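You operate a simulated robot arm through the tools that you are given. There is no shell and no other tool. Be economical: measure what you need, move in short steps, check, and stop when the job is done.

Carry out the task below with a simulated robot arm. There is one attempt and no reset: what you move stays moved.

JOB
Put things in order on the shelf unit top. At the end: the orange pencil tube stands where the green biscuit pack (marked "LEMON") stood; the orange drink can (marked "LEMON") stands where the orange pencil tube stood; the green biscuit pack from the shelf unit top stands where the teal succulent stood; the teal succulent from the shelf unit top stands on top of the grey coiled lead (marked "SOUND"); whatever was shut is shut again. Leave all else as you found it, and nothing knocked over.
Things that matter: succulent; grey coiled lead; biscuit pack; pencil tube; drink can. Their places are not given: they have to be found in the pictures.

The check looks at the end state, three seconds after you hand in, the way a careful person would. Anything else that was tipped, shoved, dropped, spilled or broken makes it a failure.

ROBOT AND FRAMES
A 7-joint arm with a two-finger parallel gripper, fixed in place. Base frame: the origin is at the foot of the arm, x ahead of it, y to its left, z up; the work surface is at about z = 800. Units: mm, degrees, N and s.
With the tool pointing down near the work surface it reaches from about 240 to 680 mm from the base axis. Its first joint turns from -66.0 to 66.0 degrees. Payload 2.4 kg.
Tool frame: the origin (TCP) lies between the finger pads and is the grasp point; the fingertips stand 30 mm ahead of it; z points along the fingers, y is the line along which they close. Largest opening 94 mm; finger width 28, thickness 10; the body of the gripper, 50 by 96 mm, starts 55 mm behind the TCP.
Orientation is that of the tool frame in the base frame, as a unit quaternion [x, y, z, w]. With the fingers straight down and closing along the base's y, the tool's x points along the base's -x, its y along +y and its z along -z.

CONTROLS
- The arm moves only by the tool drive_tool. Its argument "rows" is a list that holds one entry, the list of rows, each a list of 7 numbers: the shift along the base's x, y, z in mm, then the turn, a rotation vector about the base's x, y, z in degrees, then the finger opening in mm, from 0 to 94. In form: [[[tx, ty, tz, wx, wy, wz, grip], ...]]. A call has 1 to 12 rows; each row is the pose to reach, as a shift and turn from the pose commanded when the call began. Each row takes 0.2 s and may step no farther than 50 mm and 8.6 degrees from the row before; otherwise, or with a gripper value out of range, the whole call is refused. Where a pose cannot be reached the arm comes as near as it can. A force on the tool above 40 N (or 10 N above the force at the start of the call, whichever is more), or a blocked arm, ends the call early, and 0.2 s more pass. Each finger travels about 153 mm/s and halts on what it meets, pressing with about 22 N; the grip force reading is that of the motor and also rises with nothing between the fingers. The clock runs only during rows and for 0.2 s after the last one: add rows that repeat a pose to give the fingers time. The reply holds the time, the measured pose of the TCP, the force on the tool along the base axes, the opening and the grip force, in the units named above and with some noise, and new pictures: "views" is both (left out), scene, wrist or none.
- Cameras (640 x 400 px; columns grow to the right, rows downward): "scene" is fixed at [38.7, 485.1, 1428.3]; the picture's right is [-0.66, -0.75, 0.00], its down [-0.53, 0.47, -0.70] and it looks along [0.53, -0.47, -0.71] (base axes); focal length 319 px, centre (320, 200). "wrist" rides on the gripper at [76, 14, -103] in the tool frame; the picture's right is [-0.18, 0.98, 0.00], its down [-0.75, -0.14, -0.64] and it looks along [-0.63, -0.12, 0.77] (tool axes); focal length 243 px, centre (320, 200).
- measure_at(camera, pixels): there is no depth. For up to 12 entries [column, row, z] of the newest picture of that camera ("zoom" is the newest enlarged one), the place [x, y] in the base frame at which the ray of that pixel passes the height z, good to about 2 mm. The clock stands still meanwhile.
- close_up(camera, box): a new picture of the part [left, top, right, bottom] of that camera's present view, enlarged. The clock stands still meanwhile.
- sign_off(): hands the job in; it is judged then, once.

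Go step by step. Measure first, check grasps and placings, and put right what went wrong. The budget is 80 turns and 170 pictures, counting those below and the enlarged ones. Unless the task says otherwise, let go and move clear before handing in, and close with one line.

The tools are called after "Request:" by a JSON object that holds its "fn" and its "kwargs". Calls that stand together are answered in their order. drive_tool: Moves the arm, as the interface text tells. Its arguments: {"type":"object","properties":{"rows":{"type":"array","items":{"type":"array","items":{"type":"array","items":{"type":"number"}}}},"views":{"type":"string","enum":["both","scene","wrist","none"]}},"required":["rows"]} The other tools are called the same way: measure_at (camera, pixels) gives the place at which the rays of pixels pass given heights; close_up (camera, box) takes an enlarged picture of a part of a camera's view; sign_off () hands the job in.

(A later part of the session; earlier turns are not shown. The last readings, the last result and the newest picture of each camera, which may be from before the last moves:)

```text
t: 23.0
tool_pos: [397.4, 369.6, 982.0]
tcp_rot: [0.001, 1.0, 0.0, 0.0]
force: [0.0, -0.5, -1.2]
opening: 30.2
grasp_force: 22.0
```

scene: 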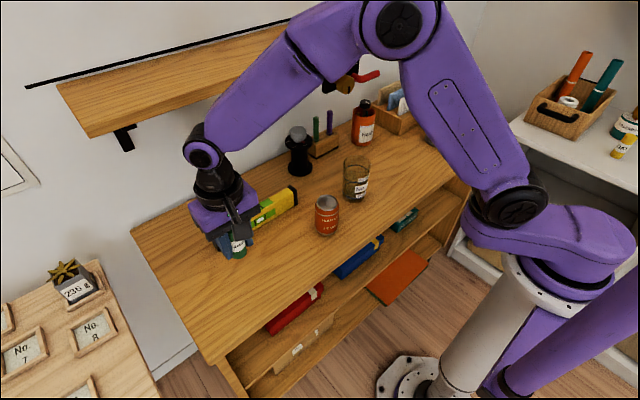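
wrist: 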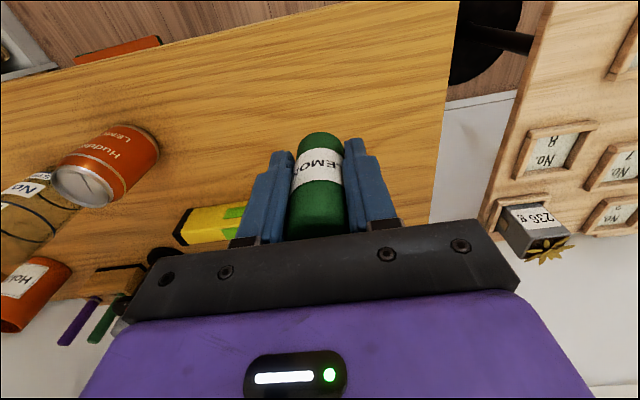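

Held at 30 mm. Carrying it along x≈365 past the can and glass to the succulent's old place at (419,-189.5).

Request:
{"fn": "drive_tool", "kwargs": {"rows": [[[-15, -45, 10, 0, 0, 0, 22], [-30, -90, 20, 0, 0, 0, 22], [-33, -137, 20, 0, 0, 0, 22], [-33, -185, 20, 0, 0, 0, 22], [-33, -233, 20, 0, 0, 0, 22], [-33, -281, 20, 0, 0, 0, 22], [-33, -329, 20, 0, 0, 0, 22], [-33, -377, 20, 0, 0, 0, 22], [-33, -425, 20, 0, 0, 0, 22], [-33, -473, 20, 0, 0, 0, 22], [-20, -518, 10, 0, 0, 0, 22], [5, -555, 0, 0, 0, 0, 22]]], "views": "none"}}

Request:
{"fn": "drive_tool", "kwargs": {"rows": [[[16, -4, 0, 0, 0, 0, 22], [16, -4, -40, 0, 0, 0, 22], [16, -4, -85, 0, 0, 0, 22], [16, -4, -120, 0, 0, 0, 22], [16, -4, -130, 0, 0, 0, 22], [16, -4, -130, 0, 0, 0, 22]]]}}

```text
t: 25.6
tool_pos: [404.6, -185.1, 982.8]
tcp_rot: [0.0, 1.0, 0.0, 0.0]
force: [0.0, -0.3, -0.4]
opening: 30.3
grasp_force: 22.1
```

```text
t: 27.0
tool_pos: [419.7, -190.3, 851.0]
tcp_rot: [0.0, 1.0, 0.0, 0.0]
force: [0.5, -0.9, -0.5]
opening: 30.3
grasp_force: 22.1
```

scene: 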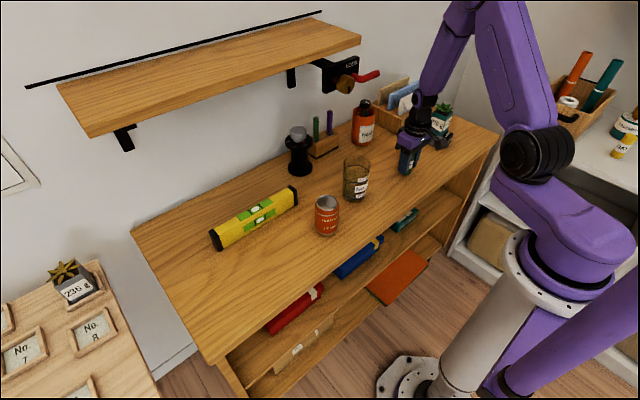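
wrist: 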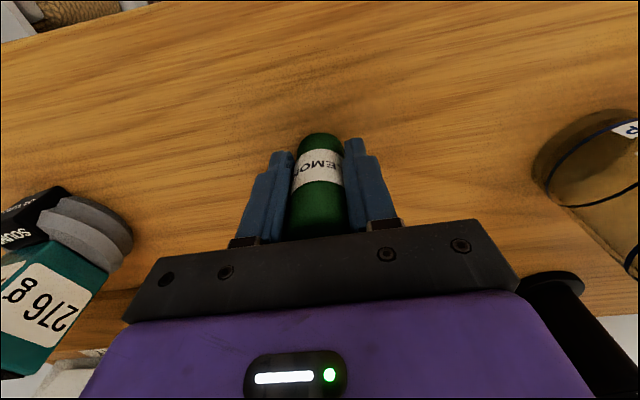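

Now 10 mm above its seat. Lowering slowly until the pack touches, then releasing.

Request:
{"fn": "drive_tool", "kwargs": {"rows": [[[0, 0, -5, 0, 0, 0, 22], [0, 0, -8, 0, 0, 0, 22], [0, 0, -9.5, 0, 0, 0, 22], [0, 0, -10.3, 0, 0, 0, 22], [0, 0, -10.3, 0, 0, 0, 22]]], "views": "none"}}

Request:
{"fn": "drive_tool", "kwargs": {"rows": [[[0, 0, 0, 0, 0, 0, 34], [0, 0, 0, 0, 0, 0, 50], [0, 0, 0, 0, 0, 0, 65], [0, 0, 0, 0, 0, 0, 65], [0, 0, 40, 0, 0, 0, 70], [0, 0, 85, 0, 0, 0, 80], [0, 0, 130, 0, 0, 0, 94], [0, 0, 130, 0, 0, 0, 94]]]}}

```text
t: 28.2
tool_pos: [419.6, -189.8, 840.9]
tcp_rot: [0.0, 1.0, -0.001, 0.001]
force: [-1.2, 1.6, 15.3]
opening: 30.3
grasp_force: 22.4
```

```text
t: 30.0
tool_pos: [420.7, -189.1, 972.2]
tcp_rot: [0.001, 1.0, 0.0, 0.0]
force: [-0.1, 1.0, -0.3]
opening: 94.0
grasp_force: 0.1
```

scene: 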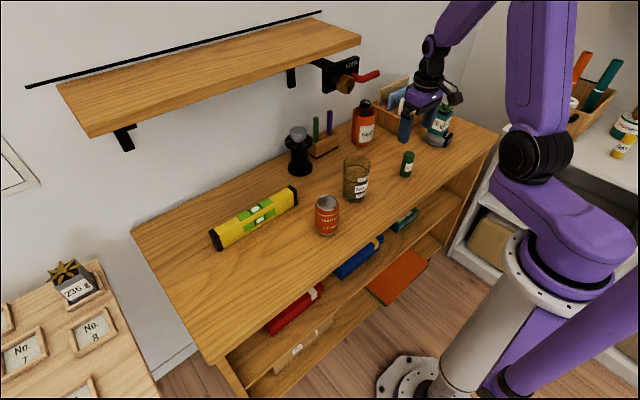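
wrist: 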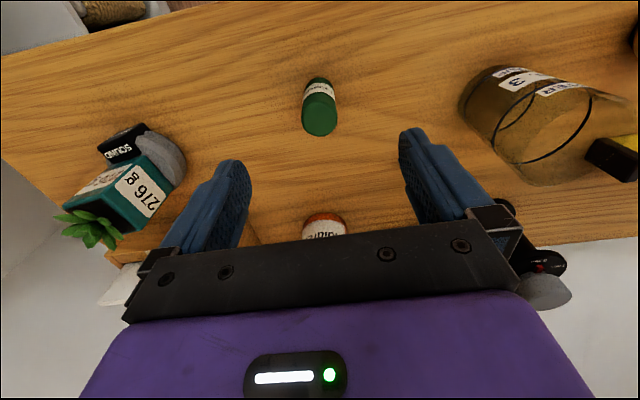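

The biscuit pack stands in place. Now survey the tube's surroundings: measure the letter box corner, pencil block, lock plate, and take a closer wrist view.

Request:
{"fn": "drive_tool", "kwargs": {"rows": [[[20, -5, 20, 0, 0, 0, 94], [50, -15, 40, 0, 0, 0, 94], [80, -20, 50, 0, 0, 0, 94], [110, -25, 50, 0, 0, 0, 94], [110, -25, 50, 0, 0, 0, 94]]]}}

Request:
{"fn": "close_up", "kwargs": {"camera": "wrist", "box": [200, 90, 440, 240]}}

Request:
{"fn": "measure_at", "kwargs": {"camera": "scene", "pixels": [[398.5, 136, 800], [381, 125, 800], [340, 148, 800], [342, 92, 1000], [342, 92, 1050], [342, 92, 1100], [378, 74, 1050], [378, 74, 1100], [378, 74, 1000]]}}

```text
t: 31.1
tool_pos: [518.9, -215.1, 1015.8]
tcp_rot: [-0.004, 1.0, 0.003, -0.014]
force: [-5.7, -1.9, -0.3]
opening: 93.8
grasp_force: 0.0
stopped in row 5: the force on the tool passed its limit (the readings are from after the stop); the commanded pose is now the measured one
```

scene: 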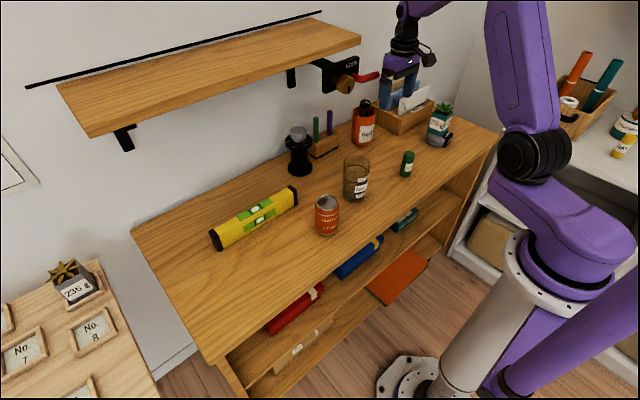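
wrist: 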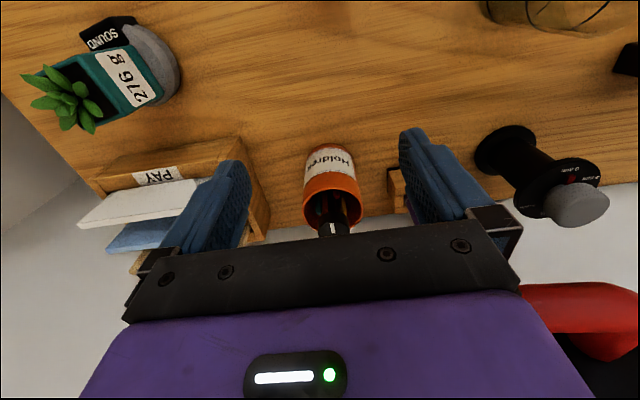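

```text
2.67 times, centred on (320, 165) of wrist
```

zoom: 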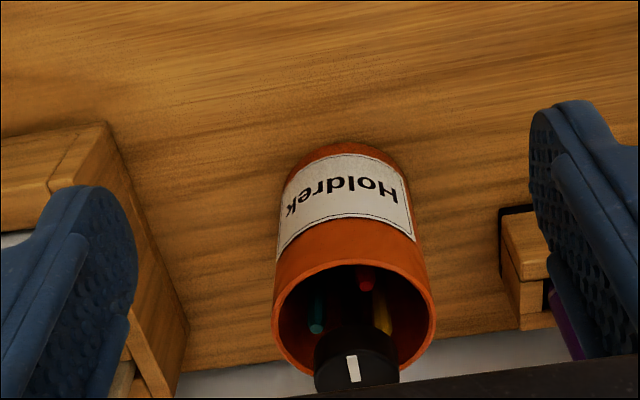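

```text
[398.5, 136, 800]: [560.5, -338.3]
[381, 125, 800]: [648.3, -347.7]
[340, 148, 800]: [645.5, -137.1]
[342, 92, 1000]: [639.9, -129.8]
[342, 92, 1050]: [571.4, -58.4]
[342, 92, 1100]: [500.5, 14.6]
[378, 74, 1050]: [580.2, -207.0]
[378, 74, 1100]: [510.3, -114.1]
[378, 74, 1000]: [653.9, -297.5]
```

The tool touched something — the red lever is right beside the gripper at (580,310). Backing straight out along -x.

Request:
{"fn": "drive_tool", "kwargs": {"rows": [[[-20, 0, 0, 0, 0, 0, 94], [-60, 0, 0, 0, 0, 0, 94], [-100, 10, 0, 0, 0, 0, 94], [-100, 10, 0, 0, 0, 0, 94]]]}}

Request:
{"fn": "close_up", "kwargs": {"camera": "scene", "box": [300, 50, 396, 110]}}

Request:
{"fn": "close_up", "kwargs": {"camera": "scene", "box": [320, 95, 480, 195]}}

```text
t: 32.1
tool_pos: [418.9, -203.3, 1017.0]
tcp_rot: [-0.004, 1.0, 0.004, -0.014]
force: [1.1, 0.7, -0.1]
opening: 93.8
grasp_force: 0.2
```

scene: 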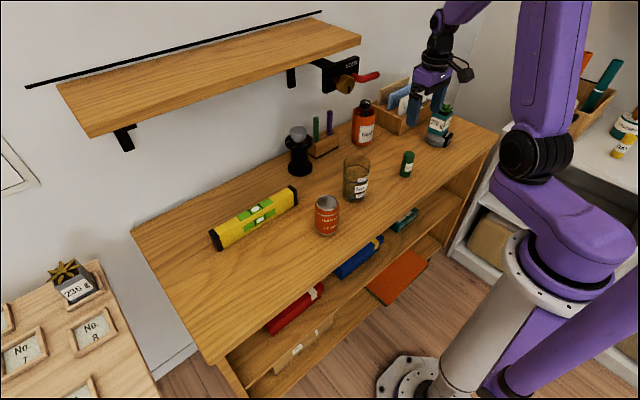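
wrist: 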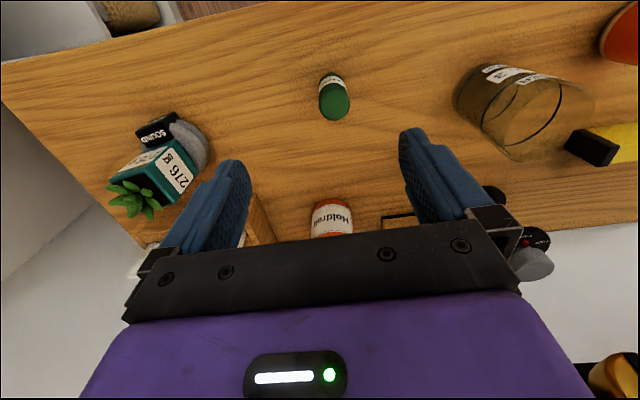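

```text
6.67 times, centred on (348, 80) of scene
```

zoom: 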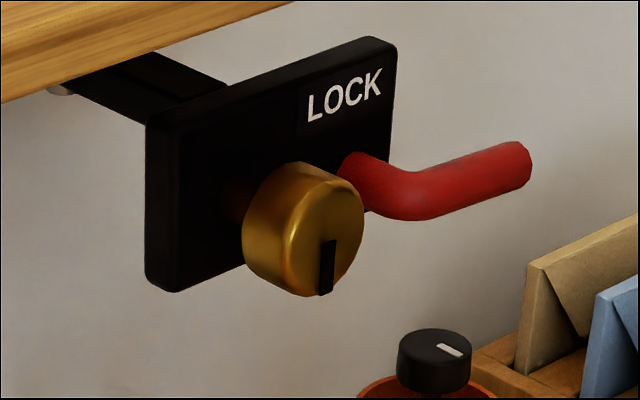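

```text
4.00 times, centred on (400, 145) of scene
```

zoom: 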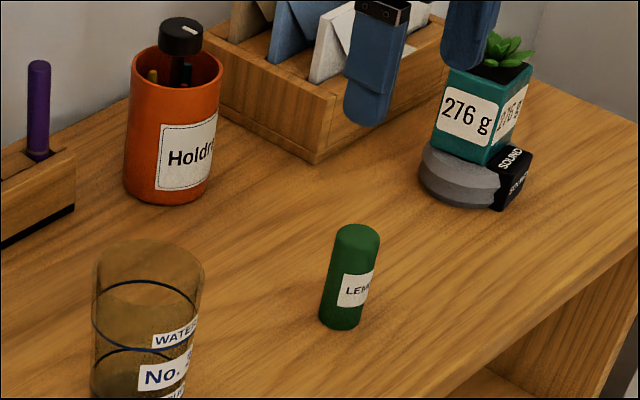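

Lever looks unmoved; tip must be near (549,-170,1071). Before going in again I'll work out arm geometry: using the earlier biscuit-grasp picture's pixels (wrist joint (231,237), elbow (325,92), shoulder (512,207)) and the lever.

Request:
{"fn": "measure_at", "kwargs": {"camera": "scene", "pixels": [[231, 237, 950], [231, 237, 1000], [325, 92, 1200], [325, 92, 1250], [512, 207, 1000], [512, 207, 1100], [512, 207, 1200], [380, 74, 1070], [359.5, 75, 1070], [345, 88, 1060], [363, 80, 1065]]}}

Request:
{"fn": "close_up", "kwargs": {"camera": "scene", "box": [400, 0, 480, 110]}}

Request:
{"fn": "close_up", "kwargs": {"camera": "scene", "box": [360, 60, 392, 90]}}

```text
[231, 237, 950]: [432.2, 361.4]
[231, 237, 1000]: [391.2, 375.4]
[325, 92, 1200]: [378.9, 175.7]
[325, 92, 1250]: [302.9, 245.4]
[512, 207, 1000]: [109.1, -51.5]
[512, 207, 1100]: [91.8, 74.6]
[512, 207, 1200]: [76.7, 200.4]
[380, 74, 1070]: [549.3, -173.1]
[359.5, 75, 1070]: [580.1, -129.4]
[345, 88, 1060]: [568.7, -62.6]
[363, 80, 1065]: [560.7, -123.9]
```

```text
3.64 times, centred on (440, 55) of scene
```

zoom: 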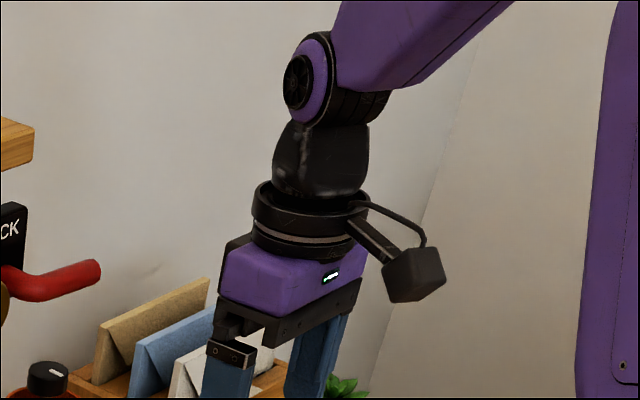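

```text
13.33 times, centred on (376, 75) of scene
```

zoom: 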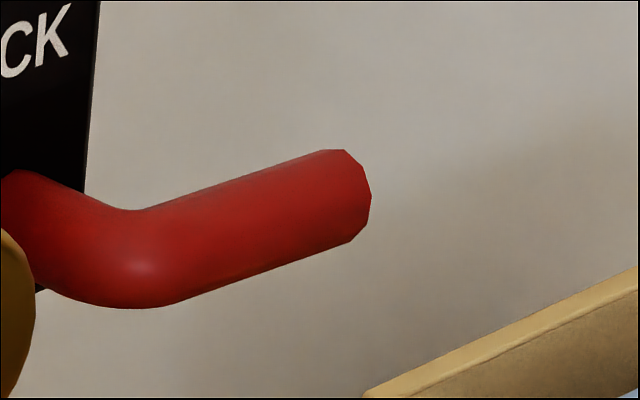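

Geometry says a straight-down reach at the tube would bring the forearm right onto the lever. So I'll take the tube from the front with the tool tilted ~65° forward, keeping wrist low and behind the lever. First, yaw to azimuth -19.7° at a clear spot.

Request:
{"fn": "drive_tool", "kwargs": {"rows": [[[-6, 20, -8, 0, 0, -6.6, 94], [-13, 42, -16, 0, 0, -13.1, 94], [-19, 62, -16, 0, 0, -19.7, 94], [-19, 62, -16, 0, 0, -19.7, 94]]], "views": "none"}}

Request:
{"fn": "drive_tool", "kwargs": {"rows": [[[0, 0, 0, -2.74, -7.65, 0, 94], [0, 0, 0, -5.48, -15.3, 0, 94], [0, 0, 0, -8.2, -22.9, 0, 94], [0, 0, 0, -10.95, -30.6, 0, 94], [0, 0, 0, -13.7, -38.2, 0, 94], [0, 0, 0, -16.4, -45.9, 0, 94], [0, 0, 0, -19.2, -53.5, 0, 94], [0, 0, 0, -21.9, -61.2, 0, 94], [0, 0, 0, -21.9, -61.2, 0, 94]]]}}

```text
t: 33.1
tool_pos: [399.6, -141.6, 1002.4]
tcp_rot: [0.168, 0.986, 0.006, -0.013]
force: [-0.2, 0.0, 0.3]
opening: 94.2
grasp_force: 0.2
```

```text
t: 35.1
tool_pos: [432.3, -136.0, 996.7]
tcp_rot: [0.14, 0.838, -0.089, 0.519]
force: [-0.1, 0.2, 0.6]
opening: 93.9
grasp_force: 0.0
out of reach, approached as far as the arm can: row 4, 6, 7, 8, 9
```

scene: 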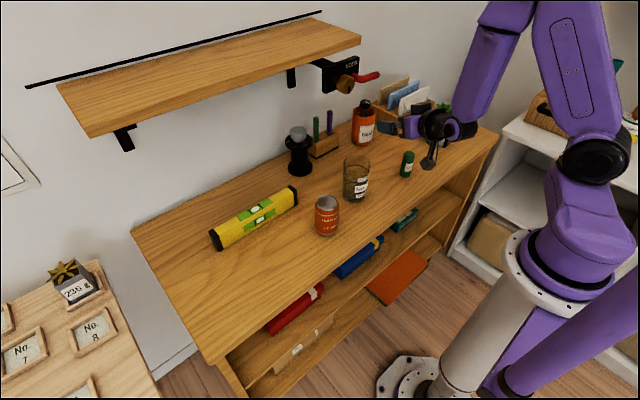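
wrist: 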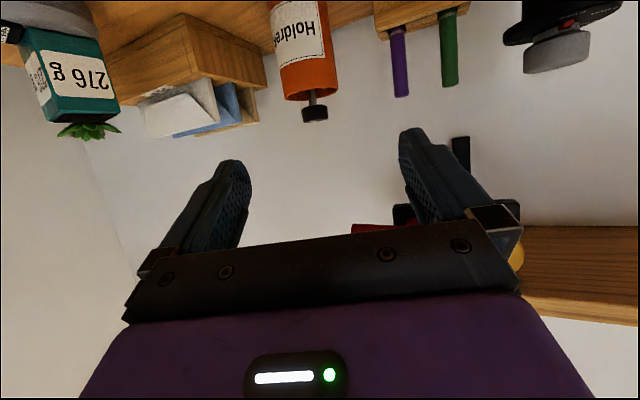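

Orientation achieved (tool axis ≈64° forward, azimuth -19°), only position drifted out to (432,-136). Next, move outward along the azimuth and down to z≈945, passing over the biscuit pack.

Request:
{"fn": "drive_tool", "kwargs": {"rows": [[[45, -18, -5, -21.9, -61.2, 0, 94]]], "views": "none"}}

```text
refused: row 1 steps farther than a row can; nothing moved
```

Turns are relative to the already tilted pose, so I'll send zero turn.

Request:
{"fn": "drive_tool", "kwargs": {"rows": [[[45, -16, -10, 0, 0, 0, 94], [75, -28, -40, 0, 0, 0, 94], [75, -28, -40, 0, 0, 0, 94]]]}}

```text
t: 35.9
tool_pos: [509.0, -162.2, 958.7]
tcp_rot: [0.14, 0.839, -0.089, 0.518]
force: [0.5, -0.4, 0.0]
opening: 93.9
grasp_force: 0.0
```

scene: 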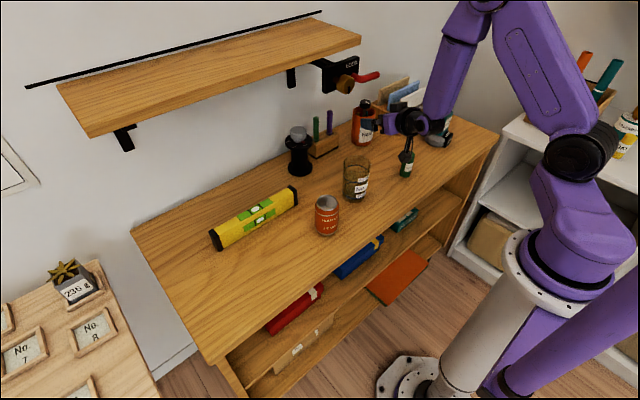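
wrist: 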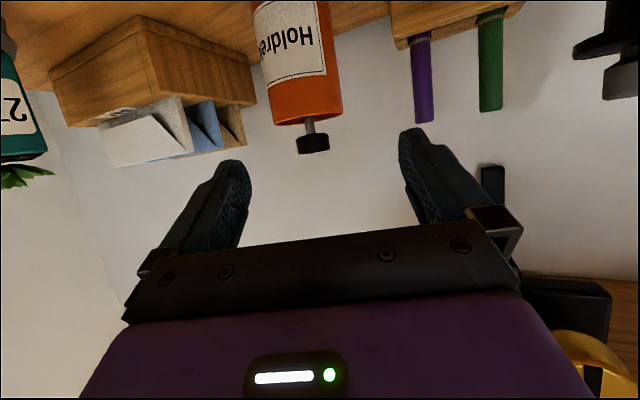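

The wrist camera appears close to the biscuit pack in the picture at (406,158); zooming to check.

Request:
{"fn": "close_up", "kwargs": {"camera": "scene", "box": [345, 85, 455, 185]}}

Request:
{"fn": "measure_at", "kwargs": {"camera": "wrist", "pixels": [[273, 122, 905], [342, 110, 905], [313, 138, 945], [252, 25, 850], [331, 5, 850]]}}

```text
4.00 times, centred on (400, 135) of scene
```

zoom: 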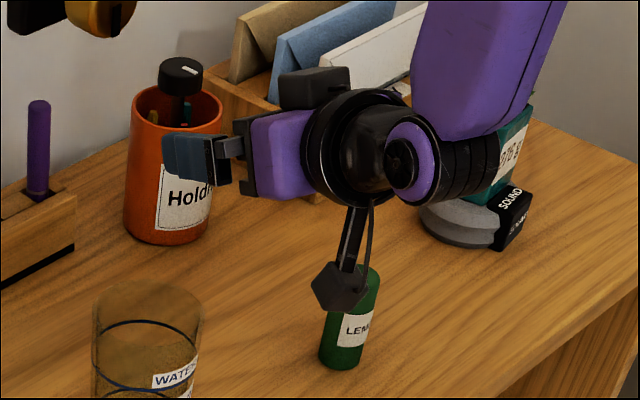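

```text
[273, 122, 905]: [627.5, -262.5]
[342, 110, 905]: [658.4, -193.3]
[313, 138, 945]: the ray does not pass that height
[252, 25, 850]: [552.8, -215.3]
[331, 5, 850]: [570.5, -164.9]
```

Camera is actually ~70 mm to the side of the pack line, so it's clear. Advance toward the tube at z≈945 with fingers straddling only its knob, then check.

Request:
{"fn": "drive_tool", "kwargs": {"rows": [[[30, -20, -13, 0, 0, 0, 94], [60, -36, -13, 0, 0, 0, 94], [75, -46, -13, 0, 0, 0, 94], [75, -46, -13, 0, 0, 0, 94]]]}}

Request:
{"fn": "close_up", "kwargs": {"camera": "scene", "box": [325, 50, 435, 160]}}

```text
t: 36.9
tool_pos: [582.5, -209.1, 942.8]
tcp_rot: [0.14, 0.839, -0.089, 0.518]
force: [0.3, 0.0, -1.1]
opening: 94.0
grasp_force: 0.1
```

scene: 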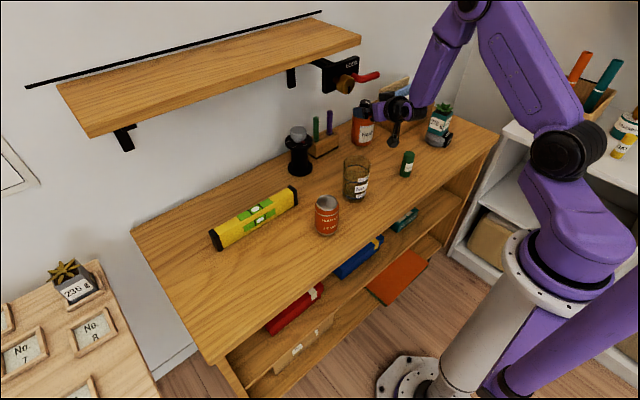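
wrist: 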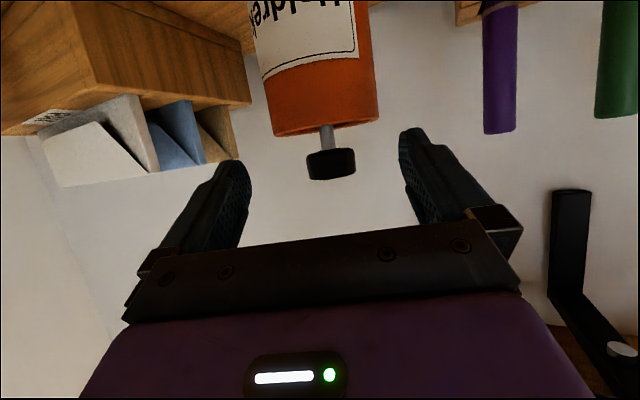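

```text
3.64 times, centred on (380, 105) of scene
```

zoom: 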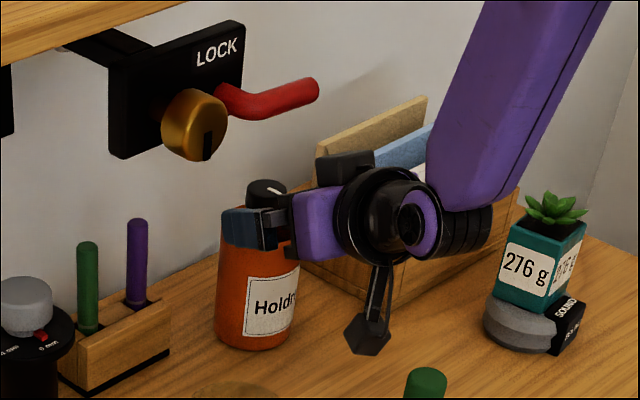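

Plenty of room below the lever. From the rim edges (273,135) and (379,117) the tube centre is ≈(632,-223), diameter ≈72. Advance the last 46 mm above the rim, then descend around it.

Request:
{"fn": "drive_tool", "kwargs": {"rows": [[[25, -7, 0, 0, 0, 0, 94], [45, -13, 0, 0, 0, 0, 94], [45, -13, 0, 0, 0, 0, 94], [45, -13, -15, 0, 0, 0, 94], [45, -13, -15, 0, 0, 0, 94]]]}}

Request:
{"fn": "close_up", "kwargs": {"camera": "scene", "box": [325, 50, 435, 160]}}

```text
t: 38.1
tool_pos: [626.0, -221.9, 930.8]
tcp_rot: [0.141, 0.839, -0.089, 0.518]
force: [0.3, 0.4, -0.1]
opening: 93.9
grasp_force: 0.0
```

scene: 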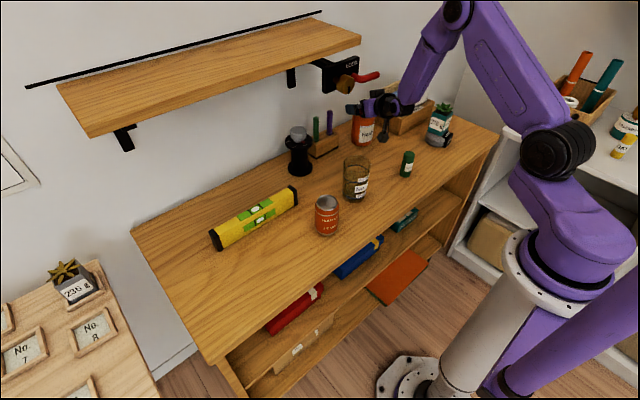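
wrist: 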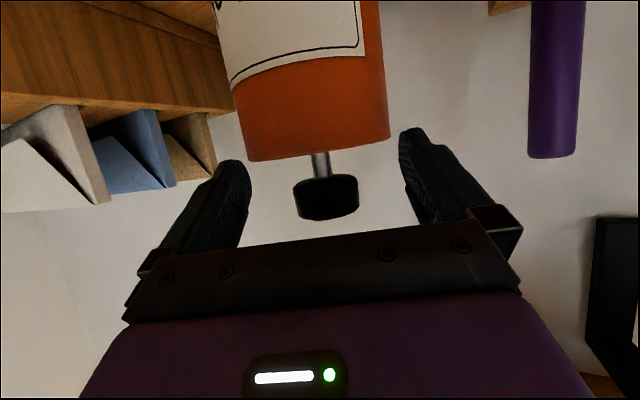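

```text
3.64 times, centred on (380, 105) of scene
```

zoom: 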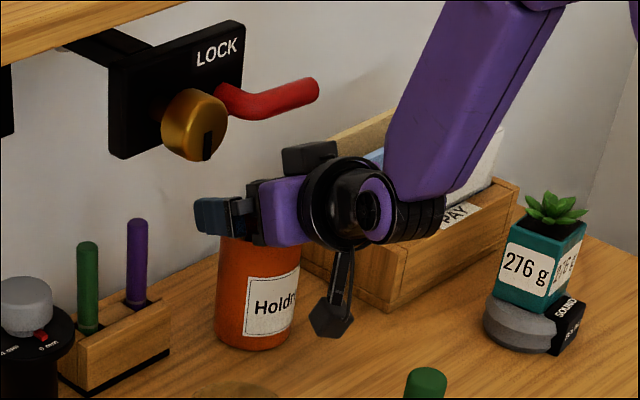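

Rim edges now give the tube centre (630,-221), nicely between the fingers. Descending around the tube to z≈872.

Request:
{"fn": "drive_tool", "kwargs": {"rows": [[[0, 1, -15, 0, 0, 0, 94], [0, 1, -30, 0, 0, 0, 94], [0, 1, -45, 0, 0, 0, 94], [0, 1, -58, 0, 0, 0, 94], [0, 1, -58, 0, 0, 0, 94]]]}}

Request:
{"fn": "close_up", "kwargs": {"camera": "scene", "box": [325, 80, 435, 160]}}

```text
t: 39.3
tool_pos: [627.7, -220.0, 872.3]
tcp_rot: [0.141, 0.839, -0.089, 0.518]
force: [0.6, 0.0, 0.4]
opening: 93.7
grasp_force: 0.0
```

scene: 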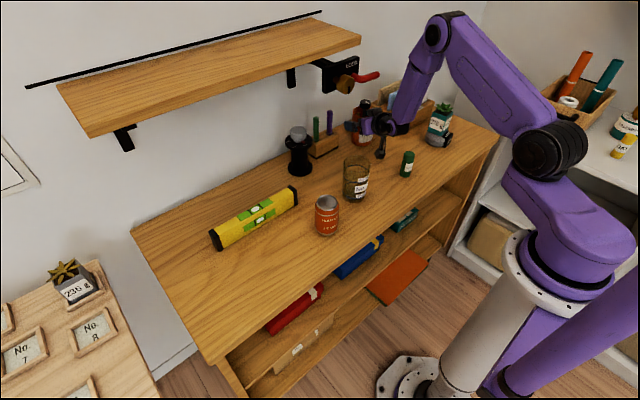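
wrist: 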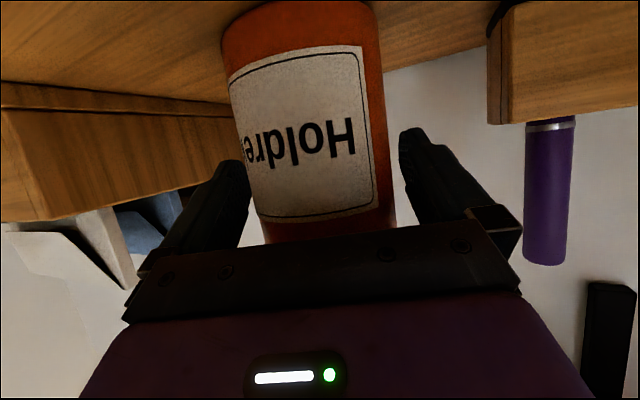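

```text
5.00 times, centred on (380, 120) of scene
```

zoom: 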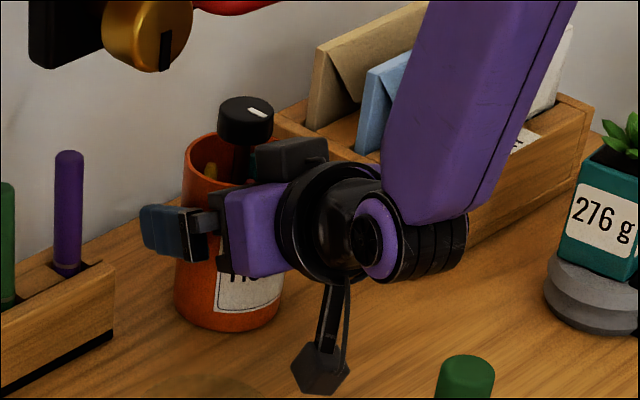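

The tube sits between the fingers with no contact. Closing, then a small test lift.

Request:
{"fn": "drive_tool", "kwargs": {"rows": [[[0, 0, 0, 0, 0, 0, 78], [0, 0, 0, 0, 0, 0, 64], [0, 0, 0, 0, 0, 0, 60], [0, 0, 0, 0, 0, 0, 60], [0, 0, 4, 0, 0, 0, 60], [0, 0, 10, 0, 0, 0, 60], [0, 0, 10, 0, 0, 0, 60]]]}}

Request:
{"fn": "close_up", "kwargs": {"camera": "scene", "box": [325, 80, 435, 160]}}

```text
t: 40.9
tool_pos: [627.6, -219.1, 882.7]
tcp_rot: [0.141, 0.839, -0.09, 0.518]
force: [0.5, -0.1, -2.9]
opening: 71.3
grasp_force: 22.6
```

scene: 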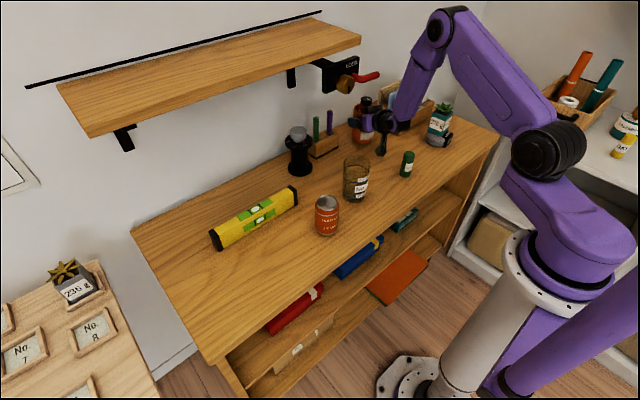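
wrist: 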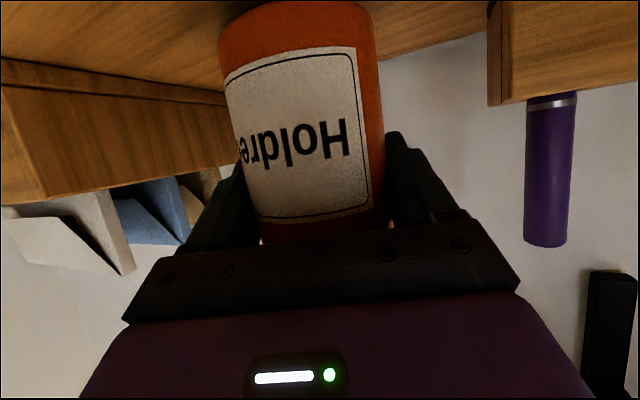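

```text
5.00 times, centred on (380, 120) of scene
```

zoom: 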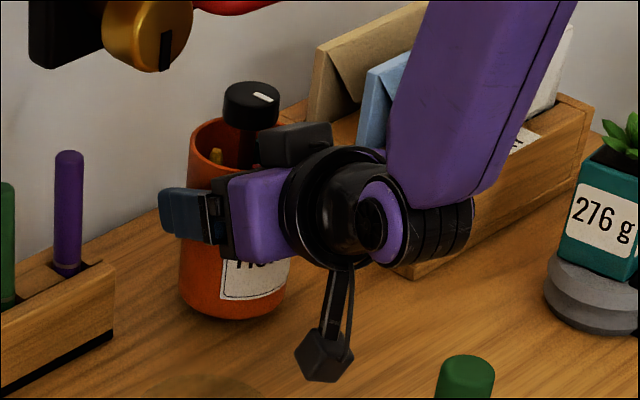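

The tube is lifted and upright, opening 71 mm. Before carrying it I'll check the glass height and can height from the scene.

Request:
{"fn": "close_up", "kwargs": {"camera": "scene", "box": [300, 145, 396, 245]}}

Request:
{"fn": "measure_at", "kwargs": {"camera": "scene", "pixels": [[355.5, 197, 800], [357.2, 162, 900], [357.2, 162, 920], [357.2, 162, 940], [354, 202.5, 800], [343, 195, 800], [368, 194, 800]]}}

```text
4.00 times, centred on (348, 195) of scene
```

zoom: 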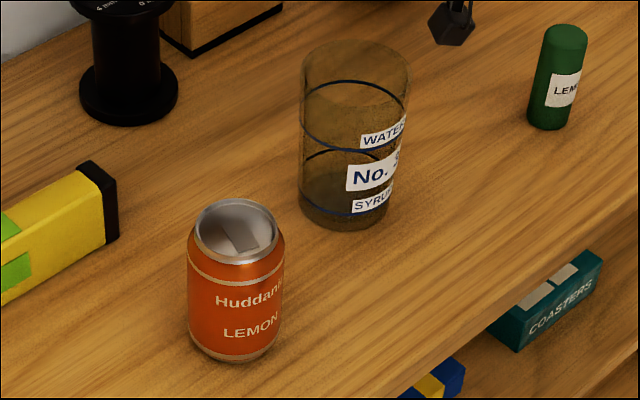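

```text
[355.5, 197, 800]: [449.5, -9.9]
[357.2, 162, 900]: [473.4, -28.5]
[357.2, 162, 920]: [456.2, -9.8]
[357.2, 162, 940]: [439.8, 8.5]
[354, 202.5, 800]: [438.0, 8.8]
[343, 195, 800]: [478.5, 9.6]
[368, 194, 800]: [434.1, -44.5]
```

Glass top ≈920 at (454,-13). I'll lift to ~935, retract under the lever, sidestep between biscuit pack and glass, then rise to ~1025.

Request:
{"fn": "drive_tool", "kwargs": {"rows": [[[0, 0, 25, 0, 0, 0, 60], [0, 0, 50, 0, 0, 0, 60], [-40, 14, 55, 0, 0, 0, 60], [-80, 28, 57, 0, 0, 0, 60], [-110, 42, 57, 0, 0, 0, 60], [-140, 65, 57, 0, 0, 0, 60], [-162, 90, 57, 0, 0, 0, 60], [-162, 93, 100, 0, 0, 0, 60], [-162, 93, 142, 0, 0, 0, 60], [-162, 93, 142, 0, 0, 0, 60]]]}}

Request:
{"fn": "close_up", "kwargs": {"camera": "scene", "box": [300, 50, 396, 110]}}

```text
t: 43.1
tool_pos: [464.4, -127.2, 1024.9]
tcp_rot: [0.141, 0.84, -0.09, 0.517]
force: [0.3, 0.4, -4.1]
opening: 71.4
grasp_force: 22.0
```

scene: 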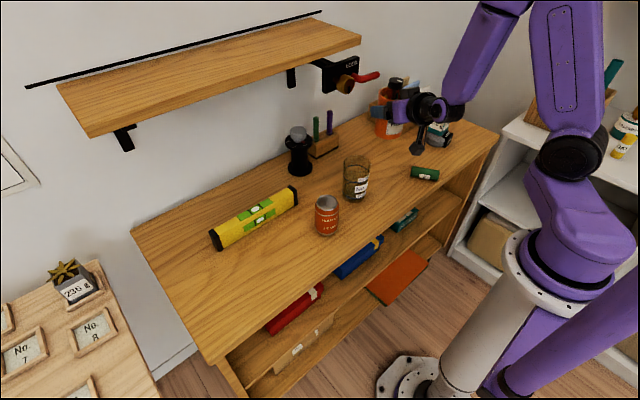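
wrist: 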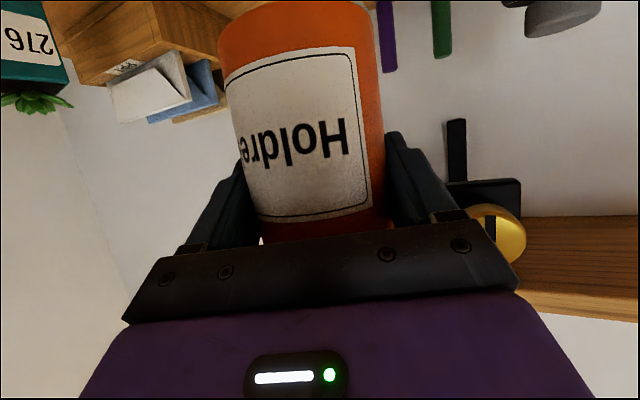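

```text
6.67 times, centred on (348, 80) of scene
```

zoom: 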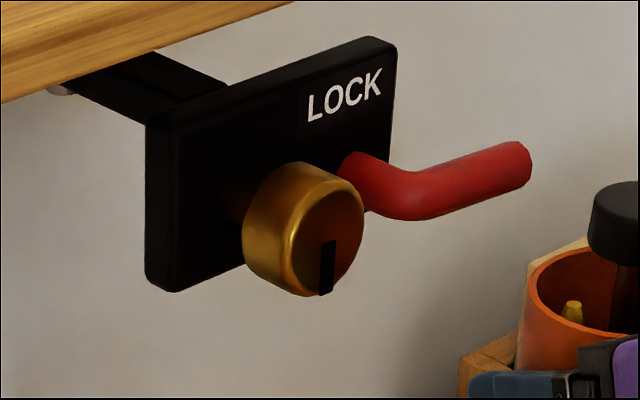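

The biscuit pack has been knocked over (now lying at (425,173)); I'll put that right after placing the tube. The tube itself is held well. Checking the pack's lie and the surroundings.

Request:
{"fn": "close_up", "kwargs": {"camera": "scene", "box": [380, 70, 476, 190]}}

Request:
{"fn": "measure_at", "kwargs": {"camera": "scene", "pixels": [[412, 171, 815], [438, 174, 815], [425, 173, 815]]}}

```text
3.33 times, centred on (428, 130) of scene
```

zoom: 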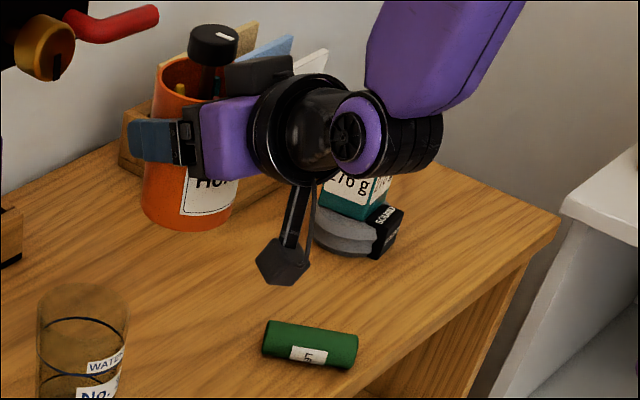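

```text
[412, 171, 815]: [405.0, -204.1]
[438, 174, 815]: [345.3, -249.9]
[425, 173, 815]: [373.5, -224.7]
```

The pack lies at about (374,-226), safely on the table; it will be stood up last. Now swing the tube around at radius ~490 and z≈1015 to the pack's old place.

Request:
{"fn": "drive_tool", "kwargs": {"rows": [[[10.6, 39.5, -5, 0, 0, 5.17, 60], [17.8, 79.8, -10, 0, 0, 10.34, 60], [21.6, 120.6, -10, 0, 0, 15.5, 60], [21.9, 161.8, -10, 0, 0, 20.7, 60], [18.7, 202.9, -10, 0, 0, 25.8, 60], [12.0, 243.8, -10, 0, 0, 31.0, 60], [1.9, 284, -10, 0, 0, 36.2, 60], [-11.6, 323.4, -10, 0, 0, 41.3, 60], [-28.5, 361.7, -10, 0, 0, 46.5, 60], [-48.6, 398.5, -10, 0, 0, 51.7, 60], [-71.8, 433.5, -10, 0, 0, 56.8, 60], [-97.9, 466.6, -10, 0, 0, 62, 60]]]}}

```text
t: 45.7
tool_pos: [367.9, 339.2, 1015.2]
tcp_rot: [-0.312, 0.792, 0.19, 0.49]
force: [0.2, 0.9, -3.8]
opening: 71.1
grasp_force: 21.6
```

scene: 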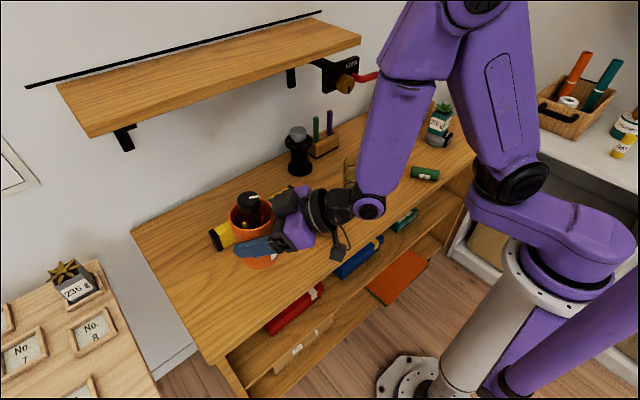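
wrist: 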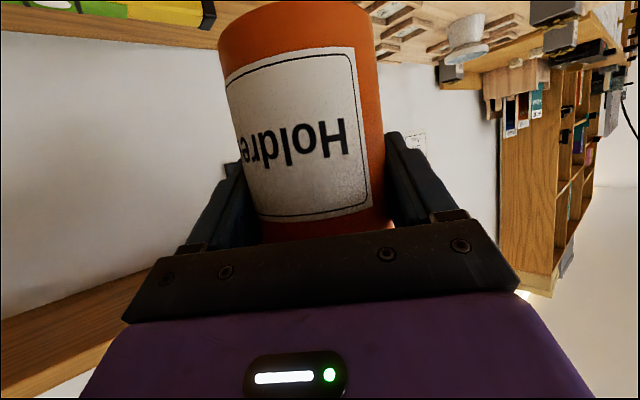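

Now move over the target (tube centre at (398,369)) and descend to ~10 mm above the table.

Request:
{"fn": "drive_tool", "kwargs": {"rows": [[[14, 14, -10, 0, 0, 0, 60], [28, 27.5, -20, 0, 0, 0, 60], [28, 27.5, -60, 0, 0, 0, 60], [28, 27.5, -100, 0, 0, 0, 60], [28, 27.5, -125, 0, 0, 0, 60], [28, 27.5, -132, 0, 0, 0, 60], [28, 27.5, -132, 0, 0, 0, 60]]]}}

Request:
{"fn": "close_up", "kwargs": {"camera": "scene", "box": [190, 200, 350, 320]}}

```text
t: 47.3
tool_pos: [393.0, 366.6, 883.0]
tcp_rot: [-0.312, 0.791, 0.191, 0.49]
force: [0.1, 0.6, -3.3]
opening: 71.4
grasp_force: 22.0
```

scene: 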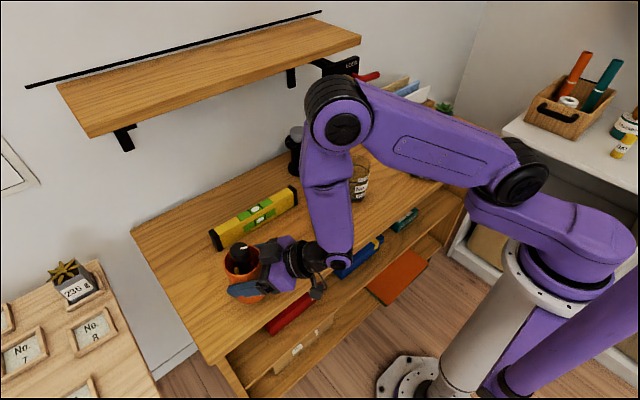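
wrist: 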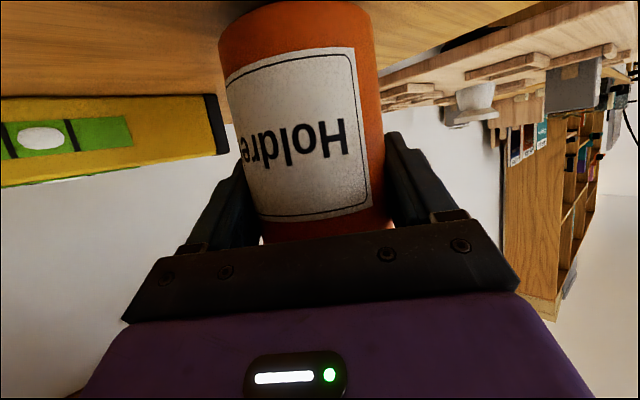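

```text
3.33 times, centred on (270, 260) of scene
```

zoom: 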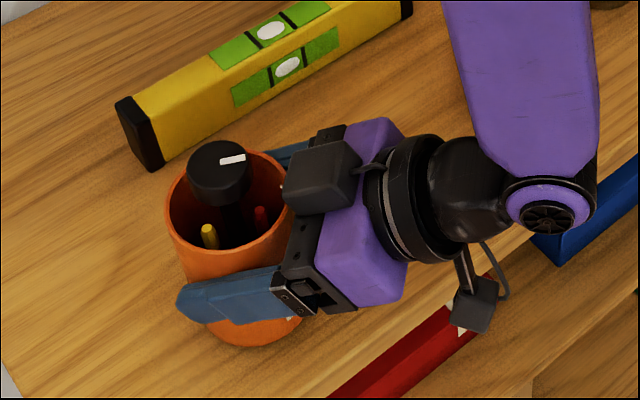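

Tube hovering near target; verifying its position before lowering.

Request:
{"fn": "measure_at", "kwargs": {"camera": "scene", "pixels": [[243, 263.5, 916], [249.9, 304.1, 811], [246.5, 291, 811]]}}

Request:
{"fn": "drive_tool", "kwargs": {"rows": [[[2, 0, -5, 0, 0, 0, 60], [2, 0, -8, 0, 0, 0, 60], [2, 0, -9.5, 0, 0, 0, 60], [2, 0, -9.5, 0, 0, 0, 60]]], "views": "none"}}

```text
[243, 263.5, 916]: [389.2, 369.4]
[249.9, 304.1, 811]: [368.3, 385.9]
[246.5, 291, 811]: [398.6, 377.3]
```

```text
t: 48.3
tool_pos: [397.3, 366.1, 872.5]
tcp_rot: [-0.311, 0.792, 0.189, 0.49]
force: [0.4, 0.1, -3.1]
opening: 71.2
grasp_force: 21.8
```

No contact yet (-3.1 N still hanging); lowering in 1 mm steps.

Request:
{"fn": "drive_tool", "kwargs": {"rows": [[[0, 0, -1, 0, 0, 0, 60], [0, 0, -2, 0, 0, 0, 60], [0, 0, -2, 0, 0, 0, 60]]], "views": "none"}}

```text
t: 49.1
tool_pos: [398.6, 366.3, 873.0]
tcp_rot: [-0.311, 0.791, 0.191, 0.491]
force: [1.1, -4.1, 14.0]
opening: 71.2
grasp_force: 22.1
```

Contact (14 N). Releasing with modest opening, then backing out along the approach direction.

Request:
{"fn": "drive_tool", "kwargs": {"rows": [[[0, 0, 0.5, 0, 0, 0, 76], [0, 0, 0.5, 0, 0, 0, 88], [0, 0, 0.5, 0, 0, 0, 90], [0, 0, 0.5, 0, 0, 0, 90]]], "views": "wrist"}}

Request:
{"fn": "close_up", "kwargs": {"camera": "scene", "box": [190, 200, 350, 320]}}

```text
t: 50.1
tool_pos: [396.9, 366.5, 870.9]
tcp_rot: [-0.312, 0.791, 0.19, 0.49]
force: [0.4, 0.6, -0.2]
opening: 89.9
grasp_force: 0.0
```

wrist: 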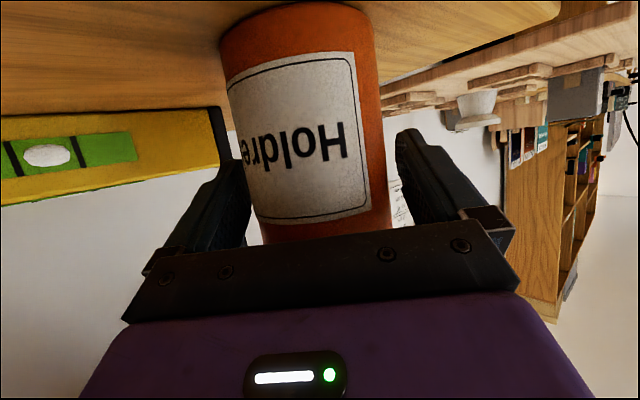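

```text
3.33 times, centred on (270, 260) of scene
```

zoom: 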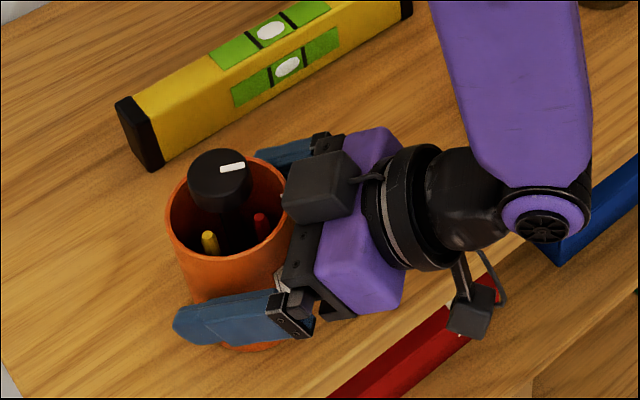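

Tube stands free. I'll back off 12 mm, then rise vertically with fingers straddling until clear of the knob.

Request:
{"fn": "drive_tool", "kwargs": {"rows": [[[-4, -4, 2, 0, 0, 0, 94], [-9, -8, 10, 0, 0, 0, 94], [-9, -8, 50, 0, 0, 0, 94], [-9, -8, 95, 0, 0, 0, 94], [-9, -8, 135, 0, 0, 0, 94], [-9, -8, 135, 0, 0, 0, 94]]]}}

Request:
{"fn": "close_up", "kwargs": {"camera": "scene", "box": [190, 200, 350, 320]}}

```text
t: 51.5
tool_pos: [387.7, 358.6, 1007.4]
tcp_rot: [-0.312, 0.791, 0.19, 0.49]
force: [0.6, 0.6, 0.0]
opening: 94.0
grasp_force: 0.1
```

scene: 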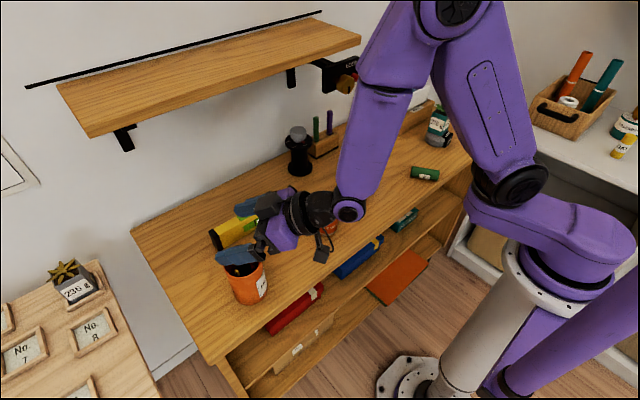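
wrist: 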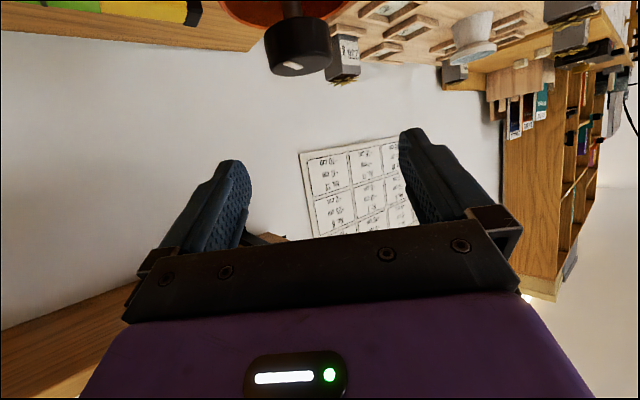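

```text
3.33 times, centred on (270, 260) of scene
```

zoom: 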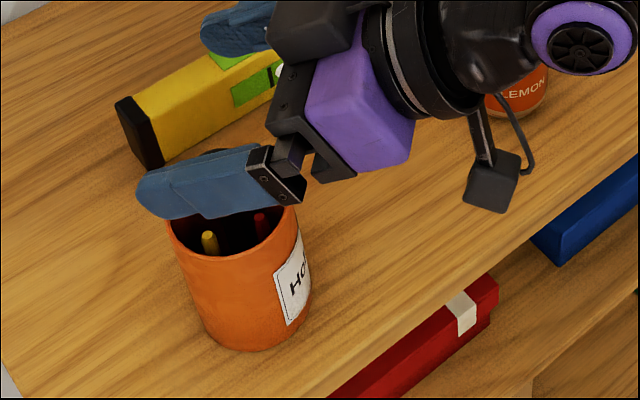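

The tube stands where the pack stood. Next, the can at (416,130): it is close in, so I'll keep the forward tilt but turn the approach azimuth to ~60° for reach, and hover above it.

Request:
{"fn": "drive_tool", "kwargs": {"rows": [[[4.5, -38.5, 0, 0, 0, 2.9, 94], [9, -77, 0, 0, 0, 5.8, 94], [13.5, -115.5, -10, 0, 0, 8.7, 94], [18, -154, -20, 0, 0, 11.5, 94], [22.5, -192.5, -30, 0, 0, 14.4, 94], [26.8, -231.2, -42, 0, 0, 17.3, 94], [26.8, -231.2, -42, 0, 0, 17.3, 94]]]}}

Request:
{"fn": "measure_at", "kwargs": {"camera": "scene", "pixels": [[298, 203, 800], [289, 186, 840], [240, 288, 800], [231, 255, 905]]}}

Request:
{"fn": "close_up", "kwargs": {"camera": "scene", "box": [250, 150, 410, 260]}}

```text
t: 53.1
tool_pos: [416.3, 127.1, 965.0]
tcp_rot: [-0.427, 0.735, 0.262, 0.456]
force: [-0.3, 1.2, -0.3]
opening: 93.9
grasp_force: 0.1
```

scene: 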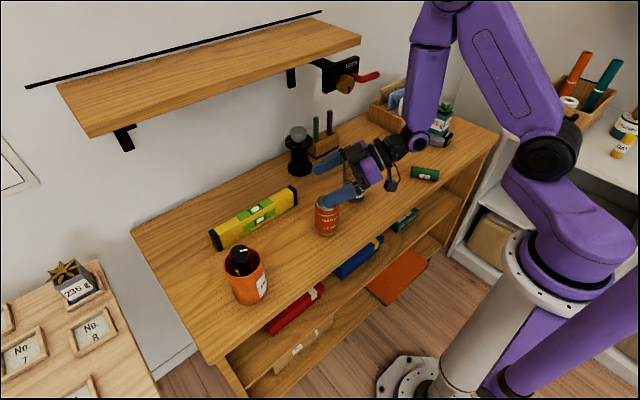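
wrist: 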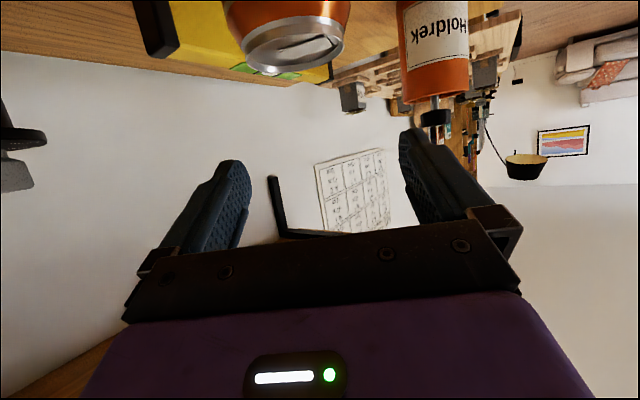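

```text
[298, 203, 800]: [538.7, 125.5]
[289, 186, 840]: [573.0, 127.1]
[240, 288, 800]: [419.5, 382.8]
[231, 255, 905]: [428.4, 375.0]
```

```text
3.64 times, centred on (330, 205) of scene
```

zoom: 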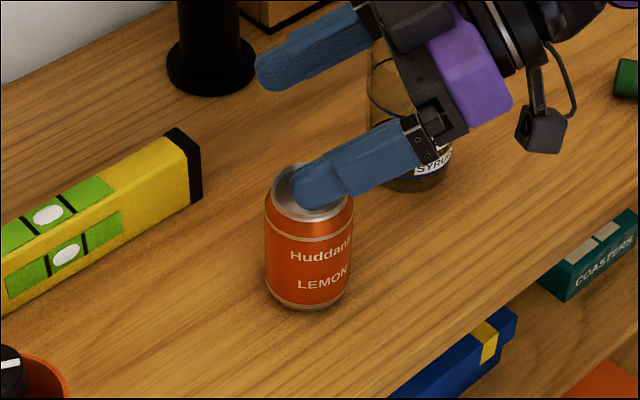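

Hover reached at (416,127,965) and the can (≈58 mm wide) lies between the fingers in plan. Descending to z≈866.

Request:
{"fn": "drive_tool", "kwargs": {"rows": [[[-1, 0, -25, 0, 0, 0, 94], [-1, 0, -50, 0, 0, 0, 94], [-1, 0, -75, 0, 0, 0, 94], [-1, 0, -98, 0, 0, 0, 94], [-1, 0, -98, 0, 0, 0, 94]]]}}

Request:
{"fn": "close_up", "kwargs": {"camera": "scene", "box": [270, 160, 410, 260]}}

```text
t: 54.3
tool_pos: [414.6, 126.3, 865.7]
tcp_rot: [-0.428, 0.736, 0.262, 0.455]
force: [-0.6, 0.4, -0.4]
opening: 93.9
grasp_force: 0.0
```

scene: 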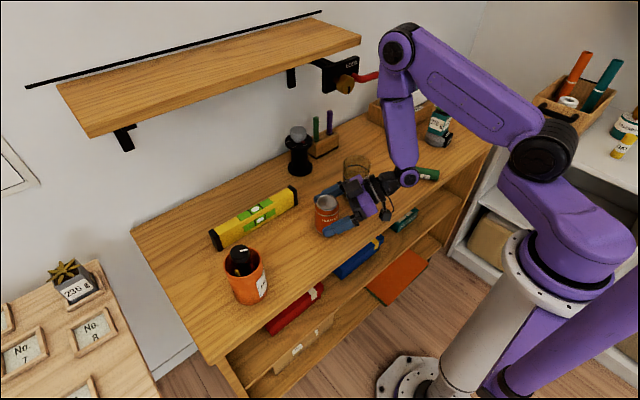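
wrist: 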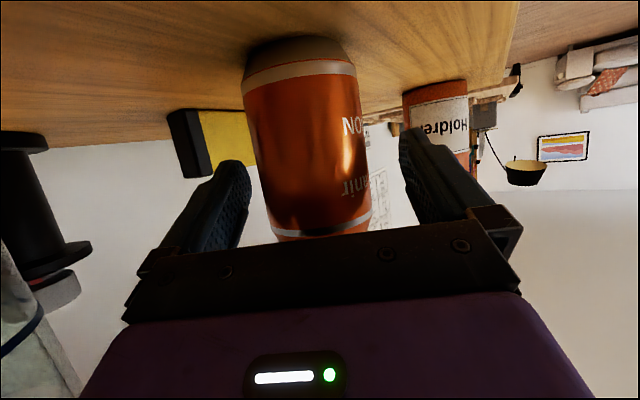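

```text
4.00 times, centred on (340, 210) of scene
```

zoom: 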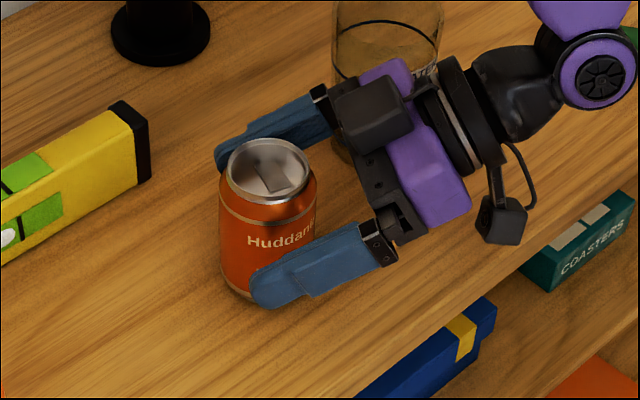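

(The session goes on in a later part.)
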